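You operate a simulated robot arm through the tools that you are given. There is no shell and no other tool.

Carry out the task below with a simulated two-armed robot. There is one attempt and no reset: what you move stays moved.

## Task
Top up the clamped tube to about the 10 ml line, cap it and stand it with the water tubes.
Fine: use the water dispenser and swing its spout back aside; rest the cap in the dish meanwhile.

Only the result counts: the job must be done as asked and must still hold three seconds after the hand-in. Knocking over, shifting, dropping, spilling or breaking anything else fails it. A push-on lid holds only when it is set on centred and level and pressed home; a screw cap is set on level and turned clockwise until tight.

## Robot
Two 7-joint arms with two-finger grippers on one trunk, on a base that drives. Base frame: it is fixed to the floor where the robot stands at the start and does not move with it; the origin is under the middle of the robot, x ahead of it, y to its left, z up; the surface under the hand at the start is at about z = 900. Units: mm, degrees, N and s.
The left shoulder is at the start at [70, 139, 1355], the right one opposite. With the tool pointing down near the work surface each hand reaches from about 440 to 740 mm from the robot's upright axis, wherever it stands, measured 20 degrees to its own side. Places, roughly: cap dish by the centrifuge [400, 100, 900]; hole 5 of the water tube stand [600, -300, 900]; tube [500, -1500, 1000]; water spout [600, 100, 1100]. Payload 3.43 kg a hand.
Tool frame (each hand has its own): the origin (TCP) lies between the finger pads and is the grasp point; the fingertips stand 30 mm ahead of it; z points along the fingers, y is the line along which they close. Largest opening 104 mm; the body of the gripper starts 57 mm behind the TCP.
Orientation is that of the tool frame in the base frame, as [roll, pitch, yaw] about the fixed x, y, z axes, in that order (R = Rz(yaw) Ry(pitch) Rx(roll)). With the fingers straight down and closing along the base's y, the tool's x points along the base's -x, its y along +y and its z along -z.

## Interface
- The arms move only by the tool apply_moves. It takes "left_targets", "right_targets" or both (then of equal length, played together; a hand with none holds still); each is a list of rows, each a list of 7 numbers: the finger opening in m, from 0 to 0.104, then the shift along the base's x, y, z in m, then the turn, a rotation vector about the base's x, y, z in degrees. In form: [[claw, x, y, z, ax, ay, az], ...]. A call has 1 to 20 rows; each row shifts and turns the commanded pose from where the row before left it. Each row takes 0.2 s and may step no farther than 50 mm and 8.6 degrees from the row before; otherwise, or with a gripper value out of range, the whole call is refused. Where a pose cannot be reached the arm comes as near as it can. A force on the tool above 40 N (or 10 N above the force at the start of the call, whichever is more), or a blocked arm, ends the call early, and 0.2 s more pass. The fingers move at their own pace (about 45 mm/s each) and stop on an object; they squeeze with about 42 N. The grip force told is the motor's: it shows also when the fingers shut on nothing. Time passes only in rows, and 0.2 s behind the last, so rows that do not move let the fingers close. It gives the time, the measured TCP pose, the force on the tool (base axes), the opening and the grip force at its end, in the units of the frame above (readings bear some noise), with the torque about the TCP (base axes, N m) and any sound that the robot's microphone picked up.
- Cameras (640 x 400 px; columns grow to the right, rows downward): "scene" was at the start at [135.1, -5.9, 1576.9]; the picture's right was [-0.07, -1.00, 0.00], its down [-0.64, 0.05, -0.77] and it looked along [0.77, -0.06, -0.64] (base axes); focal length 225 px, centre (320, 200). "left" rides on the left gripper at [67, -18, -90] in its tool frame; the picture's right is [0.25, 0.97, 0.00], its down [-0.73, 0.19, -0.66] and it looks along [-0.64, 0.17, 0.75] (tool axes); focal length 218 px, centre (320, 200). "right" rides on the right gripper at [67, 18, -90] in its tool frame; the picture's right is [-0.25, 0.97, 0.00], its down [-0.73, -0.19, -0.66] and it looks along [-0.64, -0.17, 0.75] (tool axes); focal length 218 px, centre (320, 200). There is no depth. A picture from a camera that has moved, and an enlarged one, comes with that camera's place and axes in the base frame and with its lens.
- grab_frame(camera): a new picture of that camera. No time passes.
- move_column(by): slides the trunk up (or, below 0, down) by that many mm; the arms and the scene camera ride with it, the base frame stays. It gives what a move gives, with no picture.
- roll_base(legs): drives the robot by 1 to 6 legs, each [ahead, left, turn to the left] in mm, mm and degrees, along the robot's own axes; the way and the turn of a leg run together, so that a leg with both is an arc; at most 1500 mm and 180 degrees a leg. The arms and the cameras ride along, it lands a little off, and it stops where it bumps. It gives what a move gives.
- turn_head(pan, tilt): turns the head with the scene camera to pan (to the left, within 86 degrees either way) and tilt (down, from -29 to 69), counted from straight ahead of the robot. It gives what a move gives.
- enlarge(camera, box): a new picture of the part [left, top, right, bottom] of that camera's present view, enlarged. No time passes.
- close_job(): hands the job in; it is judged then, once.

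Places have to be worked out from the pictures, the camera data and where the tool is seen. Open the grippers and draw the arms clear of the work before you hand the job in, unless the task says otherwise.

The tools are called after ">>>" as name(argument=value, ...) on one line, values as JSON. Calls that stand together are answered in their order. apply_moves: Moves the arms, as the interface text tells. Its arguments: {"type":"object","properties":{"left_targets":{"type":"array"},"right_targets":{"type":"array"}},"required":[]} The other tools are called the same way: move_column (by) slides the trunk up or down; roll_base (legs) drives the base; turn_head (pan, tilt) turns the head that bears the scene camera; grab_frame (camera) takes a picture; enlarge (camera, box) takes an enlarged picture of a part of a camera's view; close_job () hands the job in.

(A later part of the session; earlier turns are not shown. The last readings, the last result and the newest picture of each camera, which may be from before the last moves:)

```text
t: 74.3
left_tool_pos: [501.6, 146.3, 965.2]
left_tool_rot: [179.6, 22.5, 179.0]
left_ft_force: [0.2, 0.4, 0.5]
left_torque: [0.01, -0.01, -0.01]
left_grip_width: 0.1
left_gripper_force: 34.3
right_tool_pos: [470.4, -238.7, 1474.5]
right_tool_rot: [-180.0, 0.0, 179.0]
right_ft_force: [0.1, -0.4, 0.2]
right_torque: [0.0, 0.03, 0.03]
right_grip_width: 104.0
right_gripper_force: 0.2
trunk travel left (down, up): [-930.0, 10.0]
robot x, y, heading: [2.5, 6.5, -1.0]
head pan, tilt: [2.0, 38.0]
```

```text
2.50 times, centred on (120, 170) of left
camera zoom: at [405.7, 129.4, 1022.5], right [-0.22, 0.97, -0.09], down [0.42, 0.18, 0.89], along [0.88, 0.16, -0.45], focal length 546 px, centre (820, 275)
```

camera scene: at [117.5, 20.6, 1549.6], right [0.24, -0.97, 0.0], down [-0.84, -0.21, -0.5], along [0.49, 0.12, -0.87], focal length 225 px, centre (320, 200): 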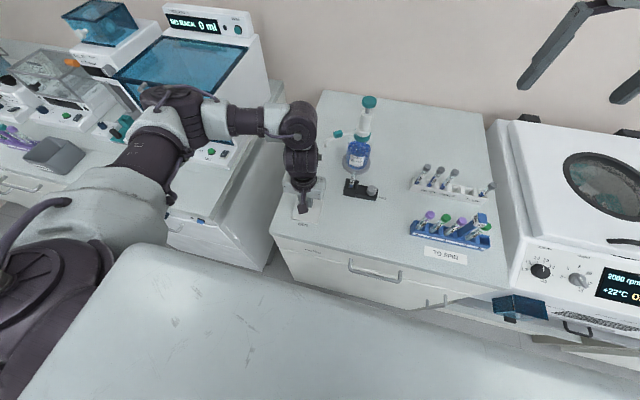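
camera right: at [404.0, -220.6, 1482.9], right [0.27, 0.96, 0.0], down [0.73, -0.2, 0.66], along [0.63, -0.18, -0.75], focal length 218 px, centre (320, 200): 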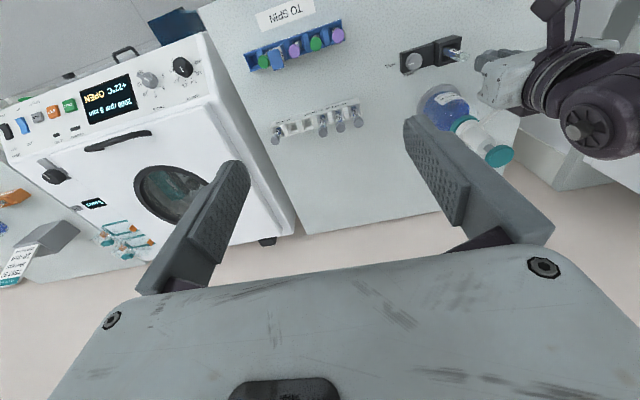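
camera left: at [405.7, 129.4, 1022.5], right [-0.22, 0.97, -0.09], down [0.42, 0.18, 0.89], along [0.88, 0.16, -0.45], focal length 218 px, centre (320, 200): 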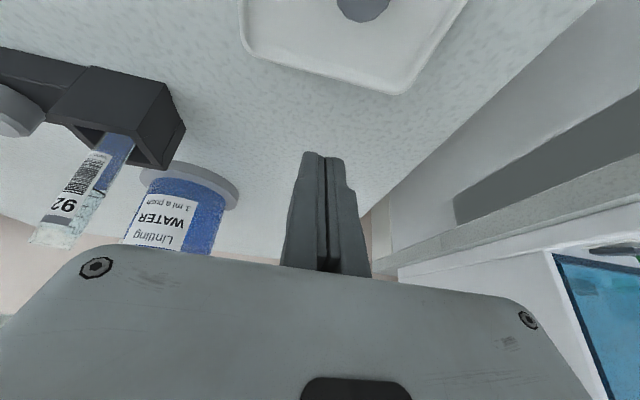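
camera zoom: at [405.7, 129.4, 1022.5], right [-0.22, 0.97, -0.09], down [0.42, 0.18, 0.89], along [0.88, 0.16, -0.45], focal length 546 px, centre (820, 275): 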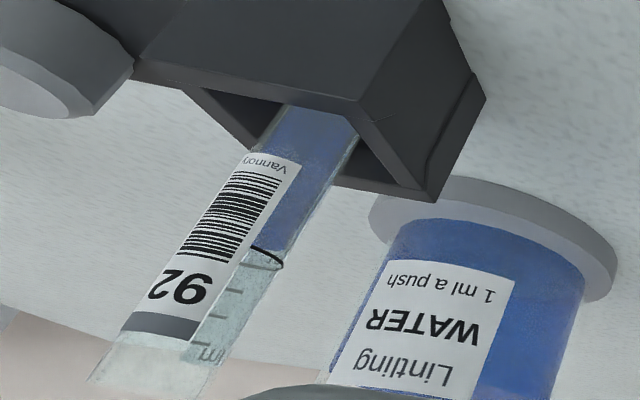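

>>> enlarge(camera="left", box=[84, 172, 124, 222])

```text
8.00 times, centred on (104, 197) of left
camera zoom: at [405.7, 129.4, 1022.5], right [-0.22, 0.97, -0.09], down [0.42, 0.18, 0.89], along [0.88, 0.16, -0.45], focal length 1746 px, centre (2048, 224)
```

zoom: 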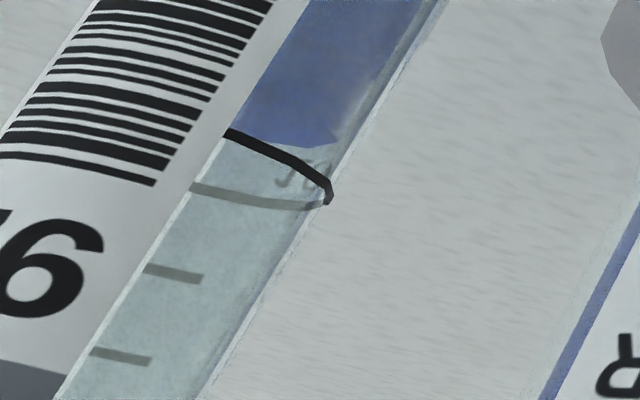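

This flatter view shows the surface about half a tick under the 10 ring (≈9.5 ml). I level the camera further to measure it exactly.

>>> apply_moves(left_targets=[[0.0, 0, 0, 0, 0, -8.5, 0], [0.0, 0, 0, 0, 0, -8.5, 0], [0.0, 0, 0, -0.003, 0, 0, 0], [0.0, 0, 0, 0, 0, 0, 0]])

>>> grab_frame(camera="left")

```text
t: 75.3
left_tool_pos: [501.2, 145.9, 961.9]
left_tool_rot: [179.2, 39.5, 178.7]
left_ft_force: [-0.4, -0.4, -0.6]
left_torque: [0.0, -0.03, -0.03]
left_grip_width: 0.0
left_gripper_force: 35.2
right_tool_pos: [469.9, -240.5, 1472.6]
right_tool_rot: [179.9, 0.0, 179.0]
right_ft_force: [0.3, 0.0, -0.6]
right_torque: [-0.01, -0.01, 0.01]
right_grip_width: 103.7
right_gripper_force: 0.0
trunk travel left (down, up): [-930.0, 10.0]
robot x, y, heading: [4.6, 7.2, -1.0]
head pan, tilt: [2.0, 38.0]
```

```text
taken
camera left: at [393.4, 128.9, 988.2], right [-0.18, 0.97, -0.15], down [0.15, 0.18, 0.97], along [0.97, 0.16, -0.18], focal length 218 px, centre (320, 200)
```

left: 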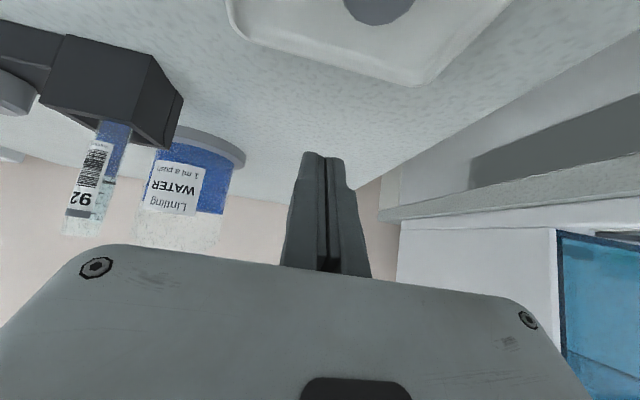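

>>> enlarge(camera="left", box=[60, 115, 140, 240])

>>> enlarge(camera="left", box=[90, 160, 126, 205])

```text
3.20 times, centred on (100, 178) of left
camera zoom: at [393.4, 128.9, 988.2], right [-0.18, 0.97, -0.15], down [0.15, 0.18, 0.97], along [0.97, 0.16, -0.18], focal length 698 px, centre (1024, 272)
```

zoom: 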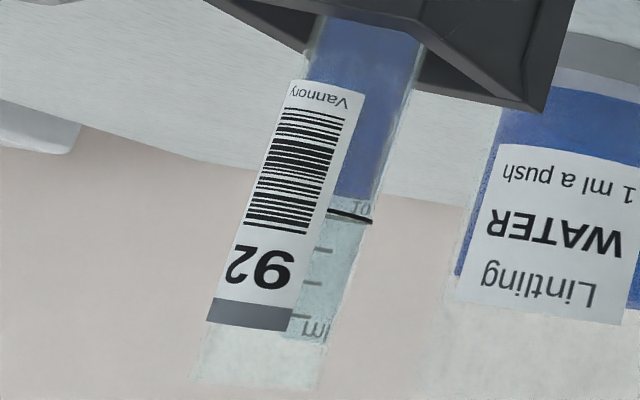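

```text
8.89 times, centred on (108, 182) of left
camera zoom: at [393.4, 128.9, 988.2], right [-0.18, 0.97, -0.15], down [0.15, 0.18, 0.97], along [0.97, 0.16, -0.18], focal length 1940 px, centre (2204, 356)
```

zoom: 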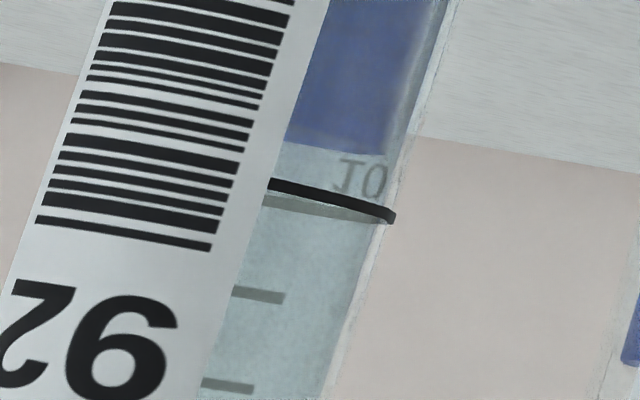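

In the level view the surface sits about 0.6–0.65 ml under the 10 ring (≈9.4 ml), so one more push brings it closest to the line. I untilt and return above the knob.

>>> apply_moves(left_targets=[[0.0, 0, 0, 0.005, 0, 7.9, 0], [0.0, 0, 0, 0.005, 0, 7.9, 0], [0.0, 0, 0, 0.005, 0, 7.9, 0], [0.0, 0, 0, 0.005, 0, 7.9, 0], [0.0, 0, 0, 0.005, 0, 7.9, 0], [0.0, 0.01, 0, 0.04, 0, 0, 0], [0.0, 0.02, 0, 0.045, 0, 0, 0], [0.0, 0.03, 0, 0.04, 0, 0, 0], [0.0, 0.03, 0, 0.04, 0, 0, 0], [0.0, 0.03, 0, 0.04, 0, 0, 0], [0.0, 0.02, 0, 0.022, 0, 0, 0], [0.0, 0, 0, 0, 0, 0, 0]])

```text
t: 77.9
left_tool_pos: [642.4, 143.3, 1209.2]
left_tool_rot: [180.0, 8.0, 179.0]
left_ft_force: [-0.5, 0.1, 0.4]
left_torque: [-0.02, 0.02, -0.03]
left_grip_width: 0.0
left_gripper_force: 35.1
left hand out of reach, approached as far as the arm can: row 3
right_tool_pos: [470.4, -238.6, 1474.0]
right_tool_rot: [180.0, 0.0, 179.0]
right_ft_force: [-0.1, 0.4, -0.3]
right_torque: [0.0, 0.0, 0.02]
right_grip_width: 103.8
right_gripper_force: 0.0
trunk travel left (down, up): [-930.0, 10.0]
robot x, y, heading: [1.1, 4.7, -1.2]
head pan, tilt: [2.0, 38.0]
```

A residual 8° tilt remains; I remove it and go over the knob.

>>> apply_moves(left_targets=[[0.0, 0, 0, 0, 0, 8.0, 0], [0.0, 0.005, -0.042, 0, 0, 0, 0], [0.0, 0.005, -0.042, 0, 0, 0, 0], [0.0, 0.004, -0.039, 0, 0, 0, 0], [0.0, 0, 0, 0, 0, 0, 0]])

>>> enlarge(camera="scene", box=[270, 190, 370, 310])

>>> enlarge(camera="left", box=[250, 80, 390, 200])

```text
t: 79.1
left_tool_pos: [656.5, 22.3, 1209.3]
left_tool_rot: [-179.7, -0.1, 179.1]
left_ft_force: [0.1, 0.2, 0.8]
left_torque: [-0.02, 0.0, -0.03]
left_grip_width: 0.0
left_gripper_force: 34.8
right_tool_pos: [471.5, -237.6, 1474.2]
right_tool_rot: [-179.9, 0.1, 179.1]
right_ft_force: [0.6, -0.7, -0.1]
right_torque: [0.0, -0.01, -0.01]
right_grip_width: 103.9
right_gripper_force: 0.0
trunk travel left (down, up): [-930.0, 10.0]
robot x, y, heading: [2.8, 3.9, -0.9]
head pan, tilt: [2.0, 38.0]
```

```text
3.33 times, centred on (320, 250) of scene
camera zoom: at [139.3, 7.7, 1659.3], right [0.02, -1.0, 0.0], down [-0.62, -0.01, -0.79], along [0.79, 0.01, -0.62], focal length 750 px, centre (320, 33)
```

zoom: 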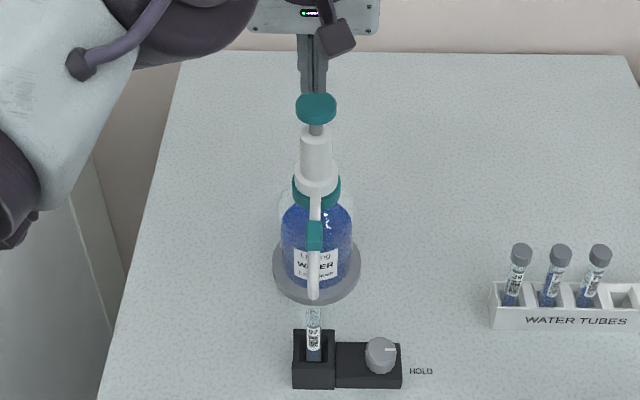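

```text
3.33 times, centred on (320, 140) of left
camera zoom: at [590.4, 5.8, 1298.6], right [-0.24, 0.97, 0.0], down [0.73, 0.18, 0.66], along [0.64, 0.15, -0.76], focal length 728 px, centre (320, 400)
```

zoom: 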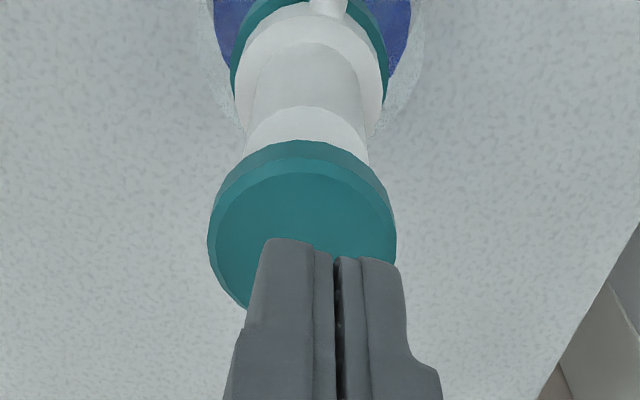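

Aligned with the knob again; I do the fourth push to the same depth.

>>> apply_moves(left_targets=[[0.0, 0, -0.002, -0.015, 0, 0, 0], [0.0, 0, 0, -0.008, 0, 0, 0], [0.0, 0, 0, -0.007, 0, 0, 0], [0.0, 0, 0, -0.006, 0, 0, 0], [0.0, 0, 0, -0.004, 0, 0, 0], [0.0, 0, 0, -0.0012, 0, 0, 0], [0.0, 0, 0, 0, 0, 0, 0]])

>>> apply_moves(left_targets=[[0.0, 0, 0, 0.0085, 0, 0, 0], [0.0, 0, 0, 0.01, 0, 0, 0], [0.0, 0, 0, 0.02, 0, 0, 0], [0.0, 0, 0, 0, 0, 0, 0]])

>>> enlarge(camera="right", box=[435, 40, 457, 58])

```text
t: 80.7
left_tool_pos: [656.3, 20.6, 1167.2]
left_tool_rot: [179.9, 0.0, 179.1]
left_ft_force: [1.3, 0.3, 5.3]
left_torque: [0.0, -0.07, -0.02]
left_grip_width: 6.2
left_gripper_force: 34.6
right_tool_pos: [469.7, -239.1, 1473.8]
right_tool_rot: [180.0, 0.0, 179.2]
right_ft_force: [-0.2, -1.0, 0.0]
right_torque: [0.02, 0.03, 0.01]
right_grip_width: 103.8
right_gripper_force: 0.1
trunk travel left (down, up): [-930.0, 10.0]
robot x, y, heading: [-0.6, 7.5, -0.8]
head pan, tilt: [2.0, 38.0]
heard: click
```

```text
t: 81.7
left_tool_pos: [657.4, 20.5, 1204.9]
left_tool_rot: [180.0, -0.2, 179.1]
left_ft_force: [0.6, 0.4, 0.5]
left_torque: [-0.02, 0.0, 0.03]
left_grip_width: 0.1
left_gripper_force: 34.5
right_tool_pos: [470.1, -239.8, 1475.0]
right_tool_rot: [179.9, 0.0, 178.9]
right_ft_force: [0.4, 0.4, 0.1]
right_torque: [0.02, -0.01, -0.01]
right_grip_width: 104.2
right_gripper_force: 0.1
trunk travel left (down, up): [-930.0, 10.0]
robot x, y, heading: [5.7, 2.5, -0.9]
head pan, tilt: [2.0, 38.0]
```

```text
16.00 times, centred on (446, 49) of right
camera zoom: at [402.9, -220.4, 1563.2], right [0.27, 0.96, 0.0], down [0.73, -0.2, 0.66], along [0.63, -0.18, -0.75], focal length 3492 px, centre (-1696, 2616)
```

zoom: 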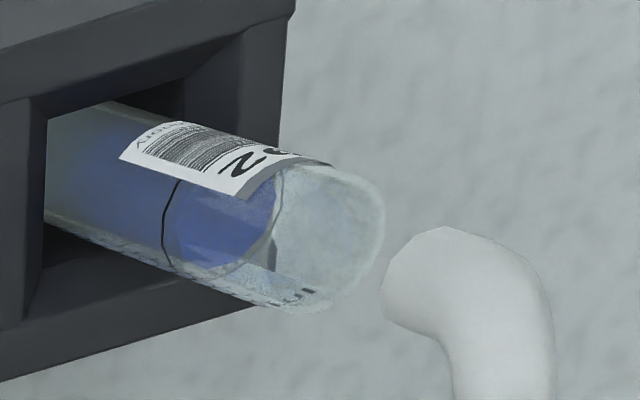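

The water surface ellipse now coincides with the ring. Next I swing the spout back: I bring the closed fingers to the right side of the spout (near [567, -15]) at arm height.

>>> apply_moves(left_targets=[[0.0, -0.03, -0.012, 0.005, 0, 0, 0], [0.0, -0.03, -0.012, 0, 0, 0, 0], [0.0, -0.03, -0.013, 0, 0, 0, 0], [0.0, 0, 0, -0.04, 0, 0, 0], [0.0, 0, 0, -0.03, 0, 0, 0], [0.0, 0, 0, 0, 0, 0, 0]])

>>> grab_frame(camera="left")

>>> enlarge(camera="scene", box=[270, 190, 370, 310])

```text
t: 83.1
left_tool_pos: [564.8, -15.3, 1142.0]
left_tool_rot: [-180.0, -0.1, 179.1]
left_ft_force: [-0.8, 0.3, 0.0]
left_torque: [0.02, -0.01, -0.03]
left_grip_width: 0.1
left_gripper_force: 34.9
right_tool_pos: [469.2, -238.2, 1474.6]
right_tool_rot: [-180.0, 0.0, 179.1]
right_ft_force: [0.3, -0.9, -0.3]
right_torque: [-0.02, -0.01, 0.02]
right_grip_width: 104.1
right_gripper_force: 0.1
trunk travel left (down, up): [-930.0, 10.0]
robot x, y, heading: [3.3, 0.6, -1.0]
head pan, tilt: [2.0, 38.0]
```

```text
taken
camera left: at [498.3, -32.5, 1231.5], right [-0.24, 0.97, 0.0], down [0.73, 0.18, 0.66], along [0.64, 0.16, -0.75], focal length 218 px, centre (320, 200)
```

left: 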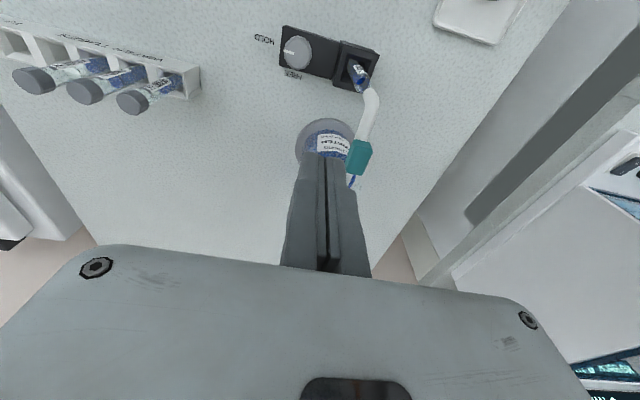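

```text
3.33 times, centred on (320, 250) of scene
camera zoom: at [138.0, 6.2, 1659.4], right [0.02, -1.0, 0.0], down [-0.62, -0.01, -0.79], along [0.79, 0.01, -0.62], focal length 750 px, centre (320, 33)
```

zoom: 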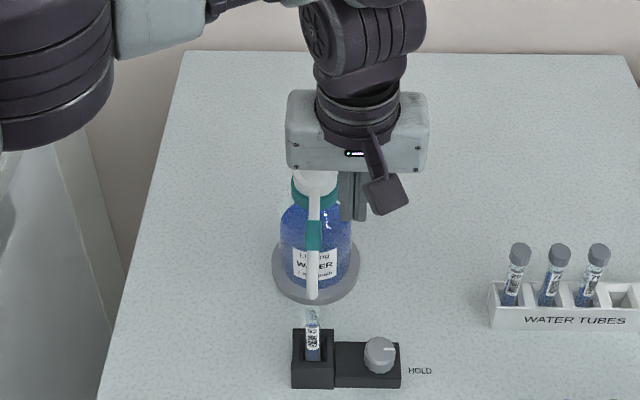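

The fingers are 35 mm to the right of the spout line, clear of it. I lower to arm height and sweep the arc back.

>>> apply_moves(left_targets=[[0.0, 0, 0, -0.03, 0, 0, 0], [0.0, 0, 0, -0.03, 0, 0, 0], [0.0, 0, 0, 0, 0, 0, 0], [0.0, -0.002, 0.0075, 0, 0, 0, 0], [0.0, 0, 0.008, 0, 0, 0, 0], [0.0, -0.0017, 0.0103, 0, 0, 0, 0], [0.0, -0.0005, 0.0105, 0, 0, 0, 0], [0.0, 0.0005, 0.0105, 0, 0, 0, 0], [0.0, 0, 0, 0, 0, 0, 0]])

>>> grab_frame(camera="left")

>>> enlarge(camera="scene", box=[270, 190, 370, 310])

```text
t: 85.1
left_tool_pos: [562.1, 29.5, 1083.2]
left_tool_rot: [179.9, -0.1, 179.1]
left_ft_force: [-0.5, -0.1, -0.1]
left_torque: [-0.02, -0.01, -0.03]
left_grip_width: 0.2
left_gripper_force: 34.5
right_tool_pos: [470.1, -240.5, 1475.0]
right_tool_rot: [180.0, 0.0, 178.9]
right_ft_force: [0.7, -0.6, 0.0]
right_torque: [-0.03, -0.02, 0.02]
right_grip_width: 104.1
right_gripper_force: 0.0
trunk travel left (down, up): [-930.0, 10.0]
robot x, y, heading: [4.4, 4.6, -0.8]
head pan, tilt: [2.0, 38.0]
```

```text
taken
camera left: at [495.5, 13.5, 1172.0], right [-0.24, 0.97, 0.0], down [0.73, 0.18, 0.66], along [0.64, 0.16, -0.75], focal length 218 px, centre (320, 200)
```

left: 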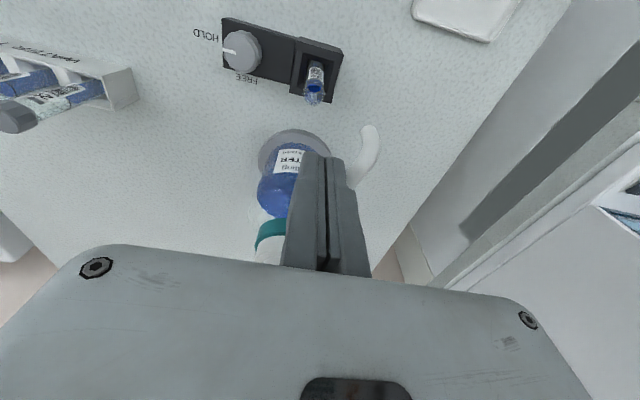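

```text
3.33 times, centred on (320, 250) of scene
camera zoom: at [139.0, 5.7, 1659.3], right [0.02, -1.0, 0.0], down [-0.62, -0.01, -0.79], along [0.79, 0.01, -0.62], focal length 750 px, centre (320, 33)
```

zoom: 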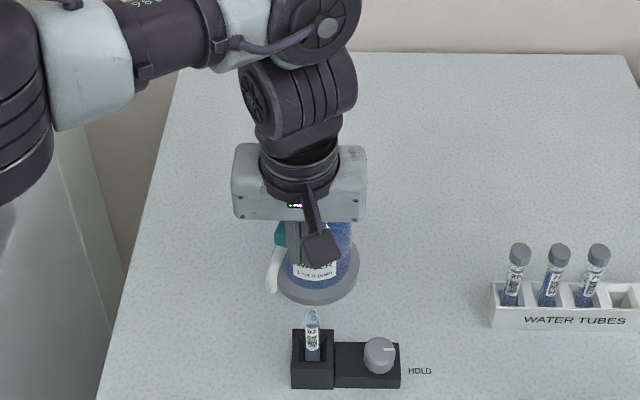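

The spout follows back. I finish the arc to about its original angle.

>>> apply_moves(left_targets=[[0.0, 0.0017, 0.0103, 0, 0, 0, 0], [0.0, 0.0027, 0.0101, 0, 0, 0, 0], [0.0, 0.0037, 0.0098, 0, 0, 0, 0], [0.0, 0.0048, 0.0093, 0, 0, 0, 0], [0.0, 0.0057, 0.0088, 0, 0, 0, 0], [0.0, 0.0054, 0.0068, 0, 0, 0, 0], [0.0, 0, 0, 0, 0, 0, 0]])

>>> grab_frame(camera="left")

>>> enlarge(camera="scene", box=[250, 190, 350, 310])

```text
t: 86.7
left_tool_pos: [585.4, 86.6, 1080.9]
left_tool_rot: [180.0, -0.1, 179.1]
left_ft_force: [0.3, 0.2, 0.7]
left_torque: [0.01, 0.0, 0.01]
left_grip_width: 0.0
left_gripper_force: 34.6
right_tool_pos: [468.5, -239.2, 1473.7]
right_tool_rot: [180.0, -0.1, 178.9]
right_ft_force: [0.0, 0.7, -1.1]
right_torque: [0.06, -0.01, -0.02]
right_grip_width: 103.9
right_gripper_force: 0.0
trunk travel left (down, up): [-930.0, 10.0]
robot x, y, heading: [-0.9, 4.1, -1.2]
head pan, tilt: [2.0, 38.0]
```

```text
taken
camera left: at [518.4, 68.6, 1171.7], right [-0.24, 0.97, 0.0], down [0.73, 0.18, 0.66], along [0.64, 0.16, -0.75], focal length 218 px, centre (320, 200)
```

left: 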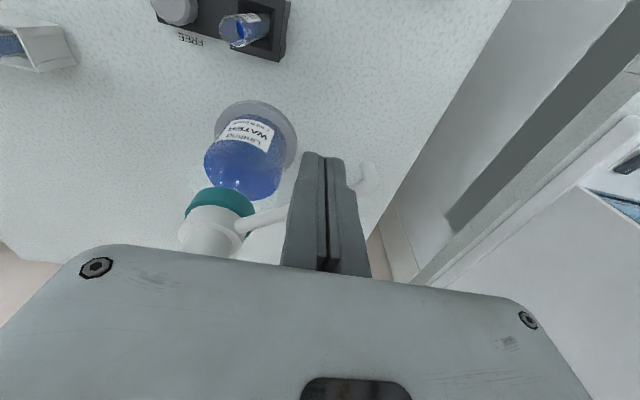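

```text
3.33 times, centred on (300, 250) of scene
camera zoom: at [139.0, 5.7, 1659.3], right [0.02, -1.0, 0.0], down [-0.62, -0.01, -0.79], along [0.79, 0.01, -0.62], focal length 750 px, centre (387, 33)
```

zoom: 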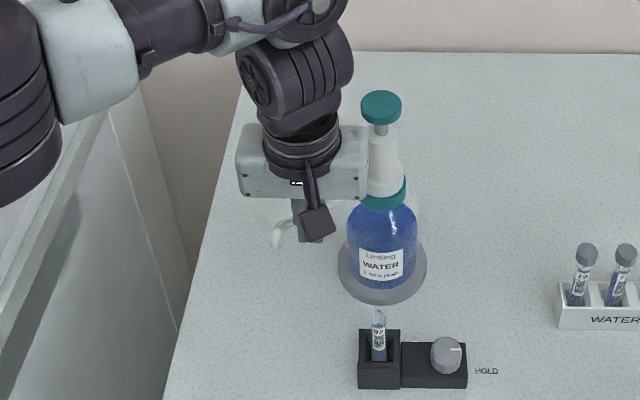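

The spout is back aside near its original angle. I move the left hand back and over the dish to pick up the cap.

>>> apply_moves(left_targets=[[0.0, -0.03, 0, 0, 0, 0, 0], [0.0, -0.03, 0.01, 0, 0, 0, 0], [0.03, -0.03, 0.02, -0.02, 0, 0, 0], [0.05, -0.03, 0.02, -0.02, 0, 0, 0], [0.05, -0.025, 0.006, -0.03, 0, 0, 0], [0.05, 0, 0, -0.02, 0, 0, 0], [0.05, 0, 0, 0, 0, 0, 0]])

>>> grab_frame(camera="left")

>>> enlarge(camera="scene", box=[250, 190, 350, 310])

```text
t: 88.3
left_tool_pos: [441.5, 142.6, 991.3]
left_tool_rot: [-180.0, -0.1, 179.0]
left_ft_force: [1.2, 0.0, -0.2]
left_torque: [-0.06, -0.01, 0.0]
left_grip_width: 50.1
left_gripper_force: 0.1
right_tool_pos: [469.5, -238.7, 1473.7]
right_tool_rot: [-180.0, 0.0, 179.0]
right_ft_force: [-0.3, -0.4, -0.3]
right_torque: [0.01, 0.02, -0.03]
right_grip_width: 103.7
right_gripper_force: 0.0
trunk travel left (down, up): [-930.0, 10.0]
robot x, y, heading: [3.4, 8.2, -1.2]
head pan, tilt: [2.0, 38.0]
```

```text
taken
camera left: at [375.3, 125.7, 1081.1], right [-0.24, 0.97, 0.0], down [0.73, 0.18, 0.66], along [0.64, 0.16, -0.75], focal length 218 px, centre (320, 200)
```

left: 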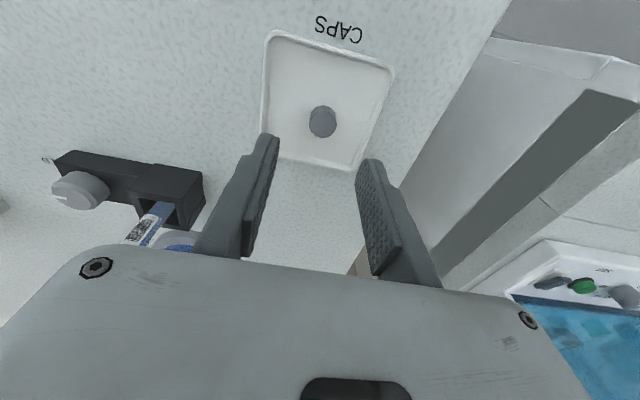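

```text
3.33 times, centred on (300, 250) of scene
camera zoom: at [139.5, 6.0, 1659.3], right [0.02, -1.0, 0.0], down [-0.62, -0.01, -0.79], along [0.79, 0.01, -0.62], focal length 750 px, centre (387, 33)
```

zoom: 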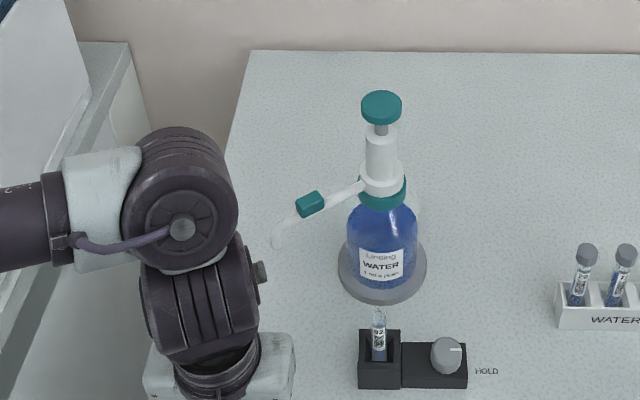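

The spout stands aside as at the start. I check the fill level from here and the cap position under the hand.

>>> enlarge(camera="left", box=[130, 196, 176, 246])

>>> enlarge(camera="left", box=[270, 70, 370, 160])

```text
8.00 times, centred on (153, 221) of left
camera zoom: at [375.3, 125.7, 1081.1], right [-0.24, 0.97, 0.0], down [0.73, 0.18, 0.66], along [0.64, 0.16, -0.75], focal length 1746 px, centre (1656, 32)
```

zoom: 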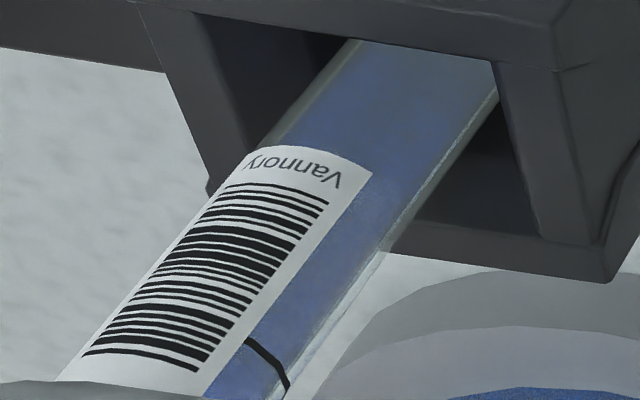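

```text
4.44 times, centred on (320, 115) of left
camera zoom: at [375.3, 125.7, 1081.1], right [-0.24, 0.97, 0.0], down [0.73, 0.18, 0.66], along [0.64, 0.16, -0.75], focal length 970 px, centre (320, 578)
```

zoom: 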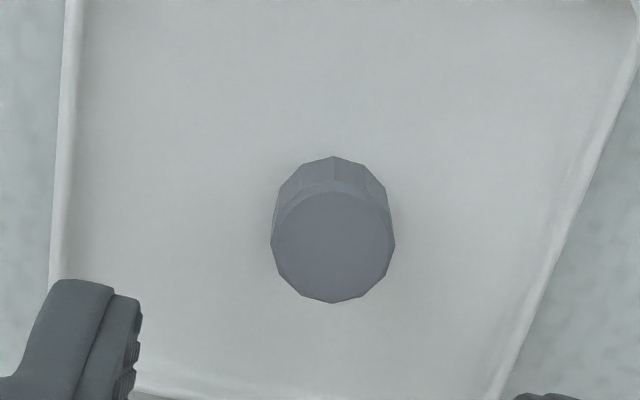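

The cap centre is 3 mm nearer and 1.5 mm left of the tool axis. I correct and lower to TCP z≈936, then close on the cap.

>>> apply_moves(left_targets=[[0.05, -0.003, 0.0015, -0.02, 0, 0, 0], [0.05, 0, 0, -0.02, 0, 0, 0], [0.05, 0, 0, -0.01, 0, 0, 0], [0.05, 0, 0, 0, 0, 0, 0]])

>>> enlarge(camera="left", box=[240, 80, 400, 220])

```text
t: 89.3
left_tool_pos: [437.5, 142.9, 940.8]
left_tool_rot: [180.0, -0.1, 179.1]
left_ft_force: [-0.2, -0.4, -0.4]
left_torque: [-0.01, -0.03, 0.0]
left_grip_width: 49.7
left_gripper_force: 0.0
right_tool_pos: [469.9, -239.3, 1474.1]
right_tool_rot: [-179.9, 0.0, 178.9]
right_ft_force: [0.7, 0.3, 0.3]
right_torque: [0.0, -0.02, 0.0]
right_grip_width: 103.9
right_gripper_force: 0.0
trunk travel left (down, up): [-930.0, 10.0]
robot x, y, heading: [6.6, 3.4, -0.7]
head pan, tilt: [2.0, 38.0]
```

```text
2.86 times, centred on (320, 150) of left
camera zoom: at [370.6, 126.1, 1031.7], right [-0.24, 0.97, 0.0], down [0.73, 0.18, 0.66], along [0.64, 0.16, -0.75], focal length 624 px, centre (320, 343)
```

zoom: 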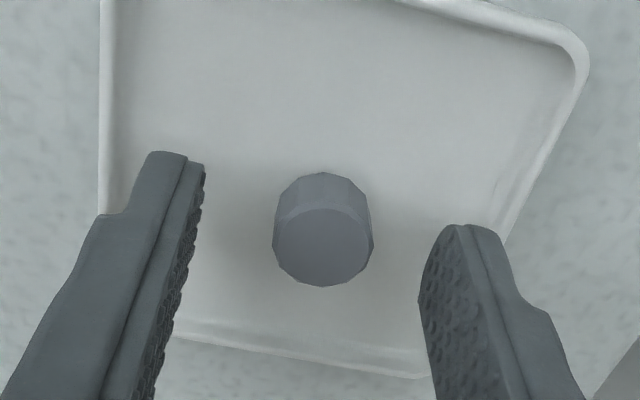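

>>> apply_moves(left_targets=[[0.05, 0.001, 0.001, -0.003, 0, 0, 0], [0.05, 0, 0, -0.0015, 0, 0, 0], [0.035, 0, 0, 0, 0, 0, 0], [0.025, 0, 0, 0, 0, 0, 0], [0.0, 0, 0, 0, 0, 0, 0], [0.0, 0, 0, 0, 0, 0, 0], [0.0, 0, 0, 0, 0, 0, 0]])

>>> enlarge(camera="left", box=[240, 80, 400, 220])

```text
t: 90.9
left_tool_pos: [439.6, 144.0, 936.2]
left_tool_rot: [179.9, -0.2, 179.1]
left_ft_force: [-0.6, 0.1, -0.3]
left_torque: [-0.04, -0.01, 0.03]
left_grip_width: 15.5
left_gripper_force: 41.8
right_tool_pos: [468.8, -240.0, 1475.0]
right_tool_rot: [179.9, 0.0, 179.0]
right_ft_force: [-0.1, -0.7, -0.7]
right_torque: [-0.02, -0.01, -0.01]
right_grip_width: 103.9
right_gripper_force: 0.0
trunk travel left (down, up): [-930.0, 10.0]
robot x, y, heading: [6.2, 4.7, -1.0]
head pan, tilt: [2.0, 38.0]
```

```text
2.86 times, centred on (320, 150) of left
camera zoom: at [372.4, 127.2, 1027.0], right [-0.24, 0.97, 0.0], down [0.73, 0.18, 0.66], along [0.64, 0.16, -0.75], focal length 624 px, centre (320, 343)
```

zoom: 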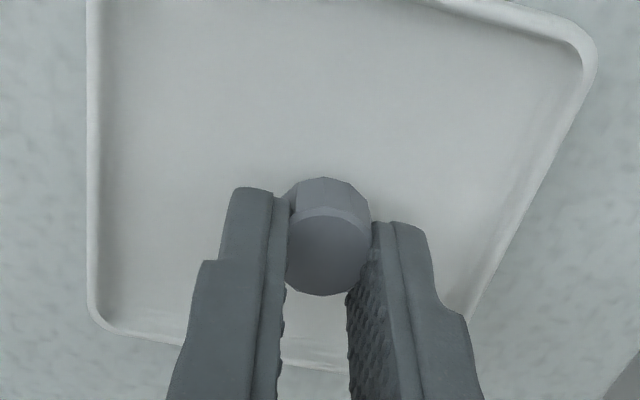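

The cap is gripped (41.8 N) with its bottom about 33 mm below the TCP. I lift it and carry it over the tube, hovering about 20 mm above the rim.

>>> apply_moves(left_targets=[[0.0, 0, 0, 0.02, 0, 0, 0], [0.0, 0, 0, 0.03, 0, 0, 0], [0.0, 0.01, -0.012, 0.02, 0, 0, 0], [0.0, 0.02, -0.024, 0.015, 0, 0, 0], [0.0, 0.02, -0.024, 0.015, 0, 0, 0], [0.0, 0.02, -0.024, 0.015, 0, 0, 0], [0.0, 0.02, -0.024, 0.012, 0, 0, 0], [0.0, 0.0135, -0.015, 0.005, 0, 0, 0], [0.0, 0, 0, 0, 0, 0, 0]])

>>> grab_frame(camera="left")

>>> enlarge(camera="scene", box=[270, 230, 370, 310])

```text
t: 92.9
left_tool_pos: [542.0, 23.2, 1072.2]
left_tool_rot: [-180.0, -0.1, 179.2]
left_ft_force: [-0.2, 0.4, 0.3]
left_torque: [-0.01, 0.02, 0.0]
left_grip_width: 15.3
left_gripper_force: 41.8
right_tool_pos: [468.9, -238.6, 1474.7]
right_tool_rot: [180.0, 0.0, 179.1]
right_ft_force: [-0.2, -0.1, -0.2]
right_torque: [0.04, 0.03, -0.01]
right_grip_width: 104.4
right_gripper_force: 0.0
trunk travel left (down, up): [-930.0, 10.0]
robot x, y, heading: [2.0, 7.1, -0.9]
head pan, tilt: [2.0, 38.0]
```

```text
taken
camera left: at [475.9, 5.3, 1162.1], right [-0.24, 0.97, 0.0], down [0.73, 0.18, 0.66], along [0.64, 0.16, -0.75], focal length 218 px, centre (320, 200)
```

left: 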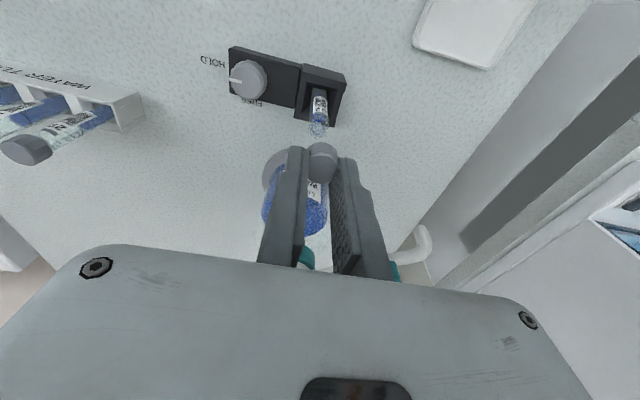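

```text
5.00 times, centred on (320, 270) of scene
camera zoom: at [138.8, 6.9, 1659.4], right [0.02, -1.0, 0.0], down [-0.62, -0.01, -0.79], along [0.79, 0.01, -0.62], focal length 1125 px, centre (320, -150)
```

zoom: 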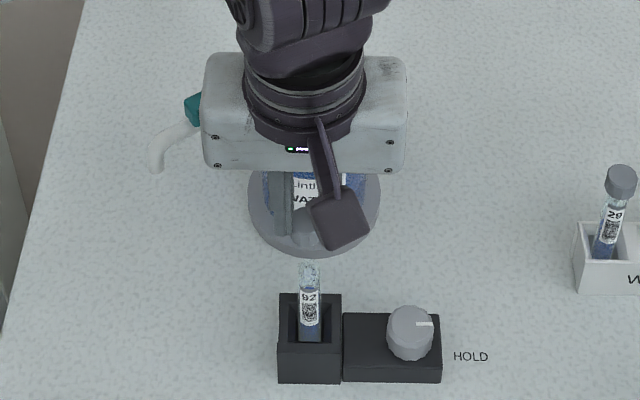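

>>> enlarge(camera="left", box=[280, 80, 360, 200])

>>> enlarge(camera="scene", box=[305, 265, 335, 300])

>>> enlarge(camera="right", box=[425, 25, 495, 85])

```text
3.33 times, centred on (320, 140) of left
camera zoom: at [475.9, 5.3, 1162.1], right [-0.24, 0.97, 0.0], down [0.73, 0.18, 0.66], along [0.64, 0.16, -0.75], focal length 728 px, centre (320, 400)
```

zoom: 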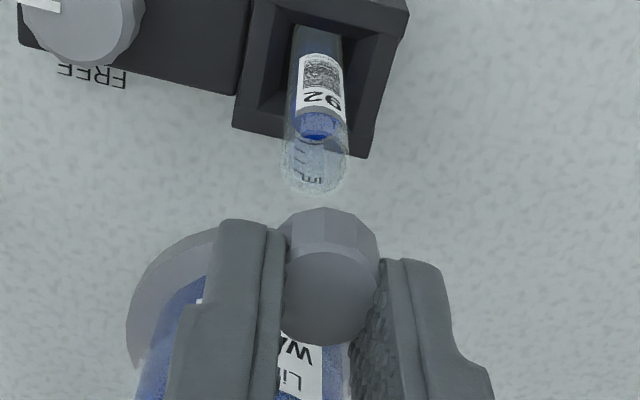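

```text
11.43 times, centred on (320, 282) of scene
camera zoom: at [138.8, 6.9, 1659.4], right [0.02, -1.0, 0.0], down [-0.62, -0.01, -0.79], along [0.79, 0.01, -0.62], focal length 2571 px, centre (320, -743)
```

zoom: 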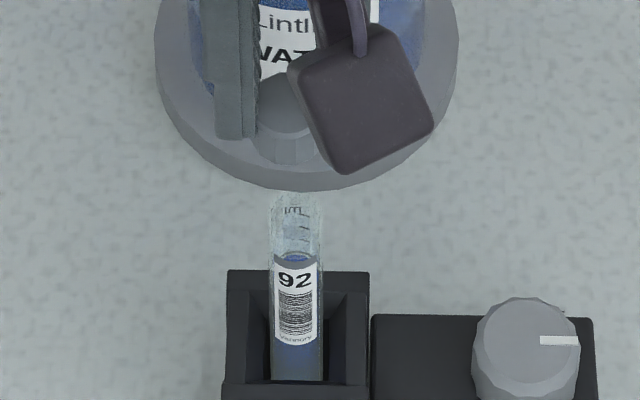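

```text
6.67 times, centred on (460, 55) of right
camera zoom: at [402.9, -219.5, 1563.4], right [0.27, 0.96, 0.0], down [0.73, -0.2, 0.66], along [0.63, -0.18, -0.75], focal length 1455 px, centre (-613, 1167)
```

zoom: 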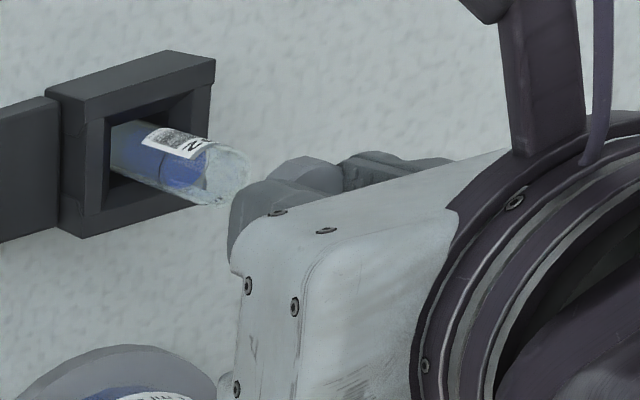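

>>> enlarge(camera="left", box=[300, 110, 345, 150])

>>> apply_moves(left_targets=[[0.0, 0, 0, 0, 0, 0, 0]])

>>> apply_moves(left_targets=[[0.0, 0, 0, 0, 0, 0, 0]])

>>> apply_moves(left_targets=[[0.0, 0, 0, 0, 0, 0, 0]])

```text
10.00 times, centred on (322, 130) of left
camera zoom: at [475.9, 5.3, 1162.1], right [-0.24, 0.97, 0.0], down [0.73, 0.18, 0.66], along [0.64, 0.16, -0.75], focal length 2183 px, centre (295, 900)
```

zoom: 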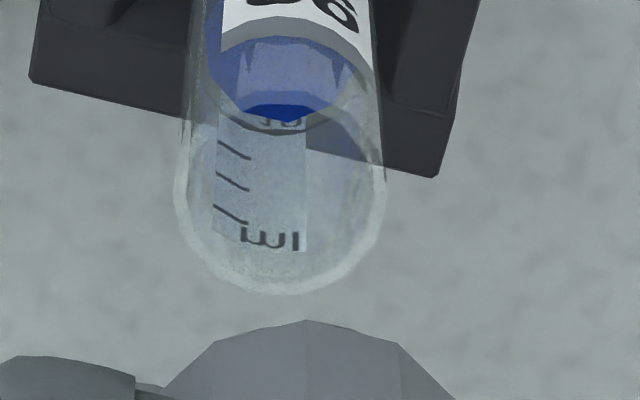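

```text
t: 93.3
left_tool_pos: [543.0, 21.6, 1071.7]
left_tool_rot: [180.0, 0.0, 178.9]
left_ft_force: [-0.4, 0.0, -0.1]
left_torque: [-0.01, -0.01, 0.03]
left_grip_width: 15.3
left_gripper_force: 42.0
right_tool_pos: [469.2, -239.8, 1474.6]
right_tool_rot: [180.0, 0.0, 179.1]
right_ft_force: [-0.6, -1.3, -0.6]
right_torque: [0.01, 0.01, 0.02]
right_grip_width: 104.1
right_gripper_force: 0.0
trunk travel left (down, up): [-930.0, 10.0]
robot x, y, heading: [4.3, 3.1, -1.1]
head pan, tilt: [2.0, 38.0]
```

```text
t: 93.7
left_tool_pos: [542.0, 20.9, 1072.7]
left_tool_rot: [180.0, -0.1, 179.1]
left_ft_force: [0.3, -0.2, 0.0]
left_torque: [0.01, -0.01, 0.04]
left_grip_width: 15.1
left_gripper_force: 41.7
right_tool_pos: [469.2, -237.9, 1474.5]
right_tool_rot: [-180.0, 0.0, 179.1]
right_ft_force: [-0.1, -0.2, 0.5]
right_torque: [-0.04, 0.0, 0.02]
right_grip_width: 104.2
right_gripper_force: 0.1
trunk travel left (down, up): [-930.0, 10.0]
robot x, y, heading: [5.8, 3.9, -0.9]
head pan, tilt: [2.0, 38.0]
```

```text
t: 94.1
left_tool_pos: [541.9, 21.4, 1070.6]
left_tool_rot: [-180.0, 0.0, 179.1]
left_ft_force: [0.9, -0.2, -0.5]
left_torque: [0.01, 0.04, 0.01]
left_grip_width: 15.2
left_gripper_force: 42.0
right_tool_pos: [470.5, -239.3, 1474.7]
right_tool_rot: [-180.0, -0.1, 179.1]
right_ft_force: [-0.5, -0.7, 0.2]
right_torque: [0.02, -0.01, -0.01]
right_grip_width: 104.1
right_gripper_force: 0.0
trunk travel left (down, up): [-930.0, 10.0]
robot x, y, heading: [3.3, 2.3, -1.1]
head pan, tilt: [2.0, 38.0]
```

All measurements (TCP averages, scene view, dish pick-up offset) put the cap within about 1 mm of the tube axis. I trim by +0.4/-0.3 mm and lower to just above the rim for a visual check.

>>> apply_moves(left_targets=[[0.0, 0.0004, -0.0003, -0.01, 0, 0, 0], [0.0, 0, 0, -0.01, 0, 0, 0], [0.0, 0, 0, -0.006, 0, 0, 0], [0.0, 0, 0, 0, 0, 0, 0]])

>>> enlarge(camera="left", box=[280, 80, 360, 200])

>>> enlarge(camera="scene", box=[305, 265, 335, 300])

>>> enlarge(camera="right", box=[425, 25, 495, 85])

```text
t: 95.1
left_tool_pos: [542.7, 20.5, 1044.0]
left_tool_rot: [-179.9, -0.1, 179.1]
left_ft_force: [0.4, 0.3, 0.2]
left_torque: [-0.01, 0.02, 0.03]
left_grip_width: 15.4
left_gripper_force: 41.2
right_tool_pos: [470.7, -238.8, 1474.3]
right_tool_rot: [-179.9, -0.1, 179.0]
right_ft_force: [0.4, 0.9, -0.8]
right_torque: [0.04, 0.02, -0.03]
right_grip_width: 103.9
right_gripper_force: 0.0
trunk travel left (down, up): [-930.0, 10.0]
robot x, y, heading: [2.7, 3.6, -1.3]
head pan, tilt: [2.0, 38.0]
```

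```text
3.33 times, centred on (320, 140) of left
camera zoom: at [475.6, 3.3, 1133.9], right [-0.24, 0.97, 0.0], down [0.73, 0.18, 0.66], along [0.64, 0.16, -0.75], focal length 728 px, centre (320, 400)
```

zoom: 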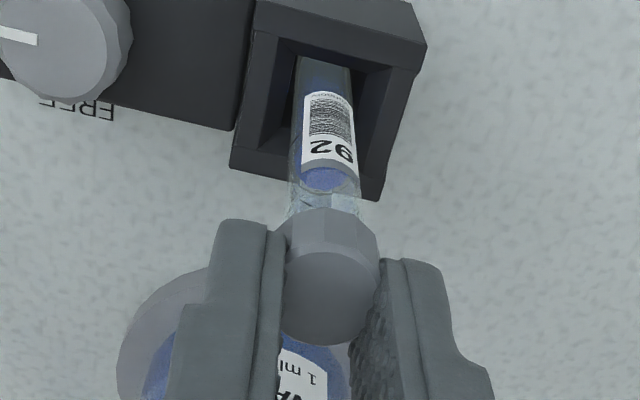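

```text
11.43 times, centred on (320, 282) of scene
camera zoom: at [138.9, 6.0, 1659.3], right [0.02, -1.0, 0.0], down [-0.62, -0.01, -0.79], along [0.79, 0.01, -0.62], focal length 2571 px, centre (320, -743)
```

zoom: 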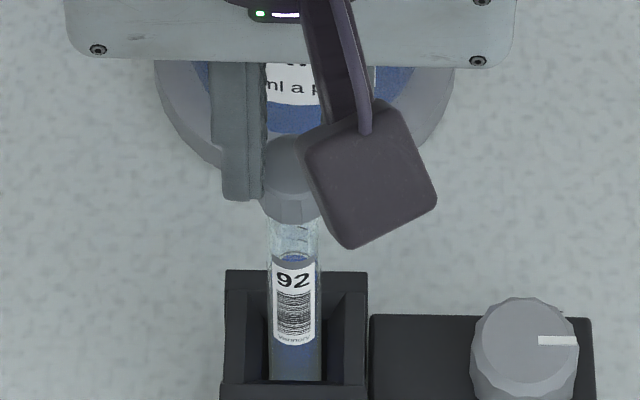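

```text
6.67 times, centred on (460, 55) of right
camera zoom: at [403.0, -220.4, 1563.2], right [0.27, 0.96, 0.0], down [0.73, -0.2, 0.66], along [0.63, -0.18, -0.75], focal length 1455 px, centre (-613, 1167)
```

zoom: 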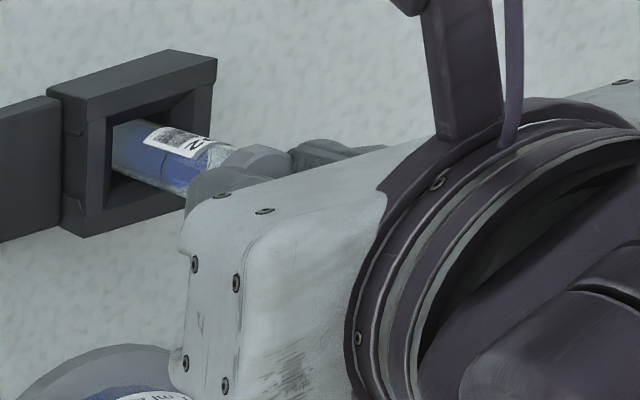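

>>> enlarge(camera="scene", box=[308, 276, 332, 296])

>>> enlarge(camera="left", box=[300, 120, 345, 160])

```text
16.00 times, centred on (320, 286) of scene
camera zoom: at [138.9, 6.0, 1659.3], right [0.02, -1.0, 0.0], down [-0.62, -0.01, -0.79], along [0.79, 0.01, -0.62], focal length 3599 px, centre (320, -1176)
```

zoom: 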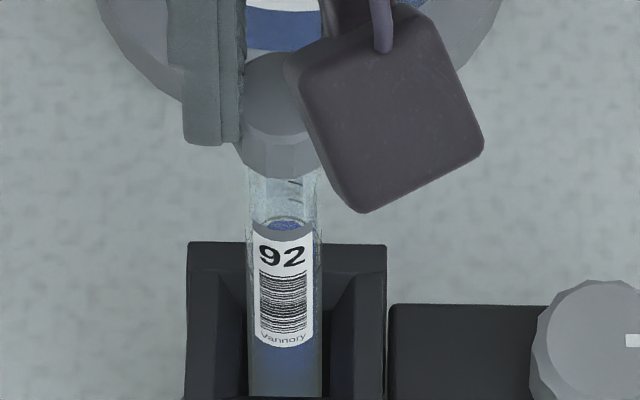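

```text
10.00 times, centred on (322, 140) of left
camera zoom: at [475.6, 3.3, 1133.9], right [-0.24, 0.97, 0.0], down [0.73, 0.18, 0.66], along [0.64, 0.16, -0.75], focal length 2183 px, centre (295, 800)
```

zoom: 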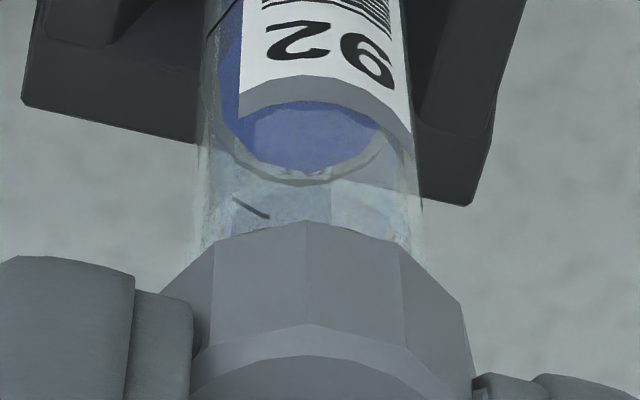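

Both close views show the cap centred on the tube in y within 0.3 mm. I lower in small steps, watching force and torque.

>>> apply_moves(left_targets=[[0.0, 0, 0, -0.002, 0, 0, 0], [0.0, 0, 0, -0.0015, 0, 0, 0], [0.0, 0, 0, 0, 0, 0, 0]])

>>> apply_moves(left_targets=[[0.0, 0, 0, -0.0015, 0, 0, 0], [0.0, 0, 0, -0.001, 0, 0, 0], [0.0, 0, 0, 0, 0, 0, 0]])

>>> enlarge(camera="scene", box=[308, 276, 332, 296])

```text
t: 95.9
left_tool_pos: [542.2, 20.8, 1040.2]
left_tool_rot: [179.9, -0.1, 179.0]
left_ft_force: [0.1, 0.7, 0.1]
left_torque: [0.02, -0.02, 0.0]
left_grip_width: 15.3
left_gripper_force: 41.7
right_tool_pos: [469.5, -238.2, 1474.6]
right_tool_rot: [179.9, 0.0, 179.0]
right_ft_force: [1.0, -0.5, -0.8]
right_torque: [0.01, 0.02, -0.01]
right_grip_width: 104.0
right_gripper_force: 0.0
trunk travel left (down, up): [-930.0, 10.0]
robot x, y, heading: [2.5, 4.6, -1.2]
head pan, tilt: [2.0, 38.0]
```

```text
t: 96.7
left_tool_pos: [543.5, 19.8, 1037.0]
left_tool_rot: [179.9, 0.0, 179.1]
left_ft_force: [-0.3, -0.2, 2.1]
left_torque: [-0.03, 0.02, -0.01]
left_grip_width: 15.5
left_gripper_force: 42.2
right_tool_pos: [469.3, -238.9, 1474.8]
right_tool_rot: [179.9, 0.0, 178.9]
right_ft_force: [-0.9, 0.3, 0.0]
right_torque: [0.0, 0.0, 0.0]
right_grip_width: 103.8
right_gripper_force: 0.1
trunk travel left (down, up): [-930.0, 10.0]
robot x, y, heading: [1.6, 1.4, -1.1]
head pan, tilt: [2.0, 38.0]
```

```text
16.00 times, centred on (320, 286) of scene
camera zoom: at [138.7, 6.0, 1659.4], right [0.02, -1.0, 0.0], down [-0.62, -0.01, -0.79], along [0.79, 0.01, -0.62], focal length 3599 px, centre (320, -1176)
```

zoom: 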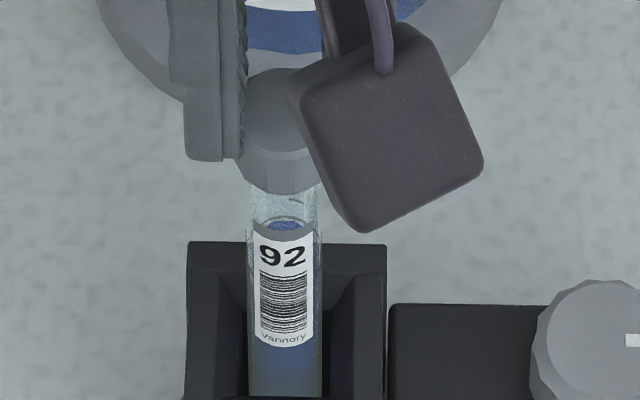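

First contact at TCP z≈1037 (2 N). I keep lowering by 1 mm steps and watch the resistance.

>>> apply_moves(left_targets=[[0.0, 0, 0, -0.001, 0, 0, 0], [0.0, 0, 0, 0, 0, 0, 0]])

>>> apply_moves(left_targets=[[0.0, 0, 0, -0.001, 0, 0, 0], [0.0, 0, 0, 0, 0, 0, 0]])

>>> apply_moves(left_targets=[[0.0, 0, 0, -0.001, 0, 0, 0], [0.0, 0, 0, 0, 0, 0, 0]])

```text
t: 97.3
left_tool_pos: [542.2, 21.0, 1035.7]
left_tool_rot: [-180.0, -0.1, 179.2]
left_ft_force: [-0.5, -0.4, 0.9]
left_torque: [0.01, 0.03, 0.03]
left_grip_width: 15.5
left_gripper_force: 42.0
right_tool_pos: [470.5, -238.2, 1474.7]
right_tool_rot: [-179.9, 0.0, 179.0]
right_ft_force: [0.5, 0.0, 0.2]
right_torque: [0.0, 0.04, 0.01]
right_grip_width: 104.1
right_gripper_force: 0.2
trunk travel left (down, up): [-930.0, 10.0]
robot x, y, heading: [4.1, 6.2, -0.8]
head pan, tilt: [2.0, 38.0]
```

```text
t: 97.9
left_tool_pos: [542.9, 18.9, 1035.8]
left_tool_rot: [-179.9, -0.1, 179.1]
left_ft_force: [-0.4, -0.3, 0.5]
left_torque: [0.01, 0.03, 0.05]
left_grip_width: 15.3
left_gripper_force: 42.2
right_tool_pos: [469.6, -238.8, 1474.5]
right_tool_rot: [-180.0, 0.0, 179.0]
right_ft_force: [-0.5, -0.5, 0.1]
right_torque: [0.0, 0.0, 0.01]
right_grip_width: 104.1
right_gripper_force: 0.0
trunk travel left (down, up): [-930.0, 10.0]
robot x, y, heading: [4.3, 2.9, -1.0]
head pan, tilt: [2.0, 38.0]
```

```text
t: 98.5
left_tool_pos: [543.2, 19.6, 1034.8]
left_tool_rot: [180.0, -0.1, 179.1]
left_ft_force: [0.2, 0.9, -0.8]
left_torque: [0.01, 0.0, -0.01]
left_grip_width: 15.2
left_gripper_force: 42.0
right_tool_pos: [470.3, -239.7, 1475.2]
right_tool_rot: [179.9, -0.1, 179.0]
right_ft_force: [0.1, 1.1, 0.2]
right_torque: [0.02, -0.03, -0.05]
right_grip_width: 104.4
right_gripper_force: 0.1
trunk travel left (down, up): [-930.0, 10.0]
robot x, y, heading: [3.4, 4.0, -1.0]
head pan, tilt: [2.0, 38.0]
```

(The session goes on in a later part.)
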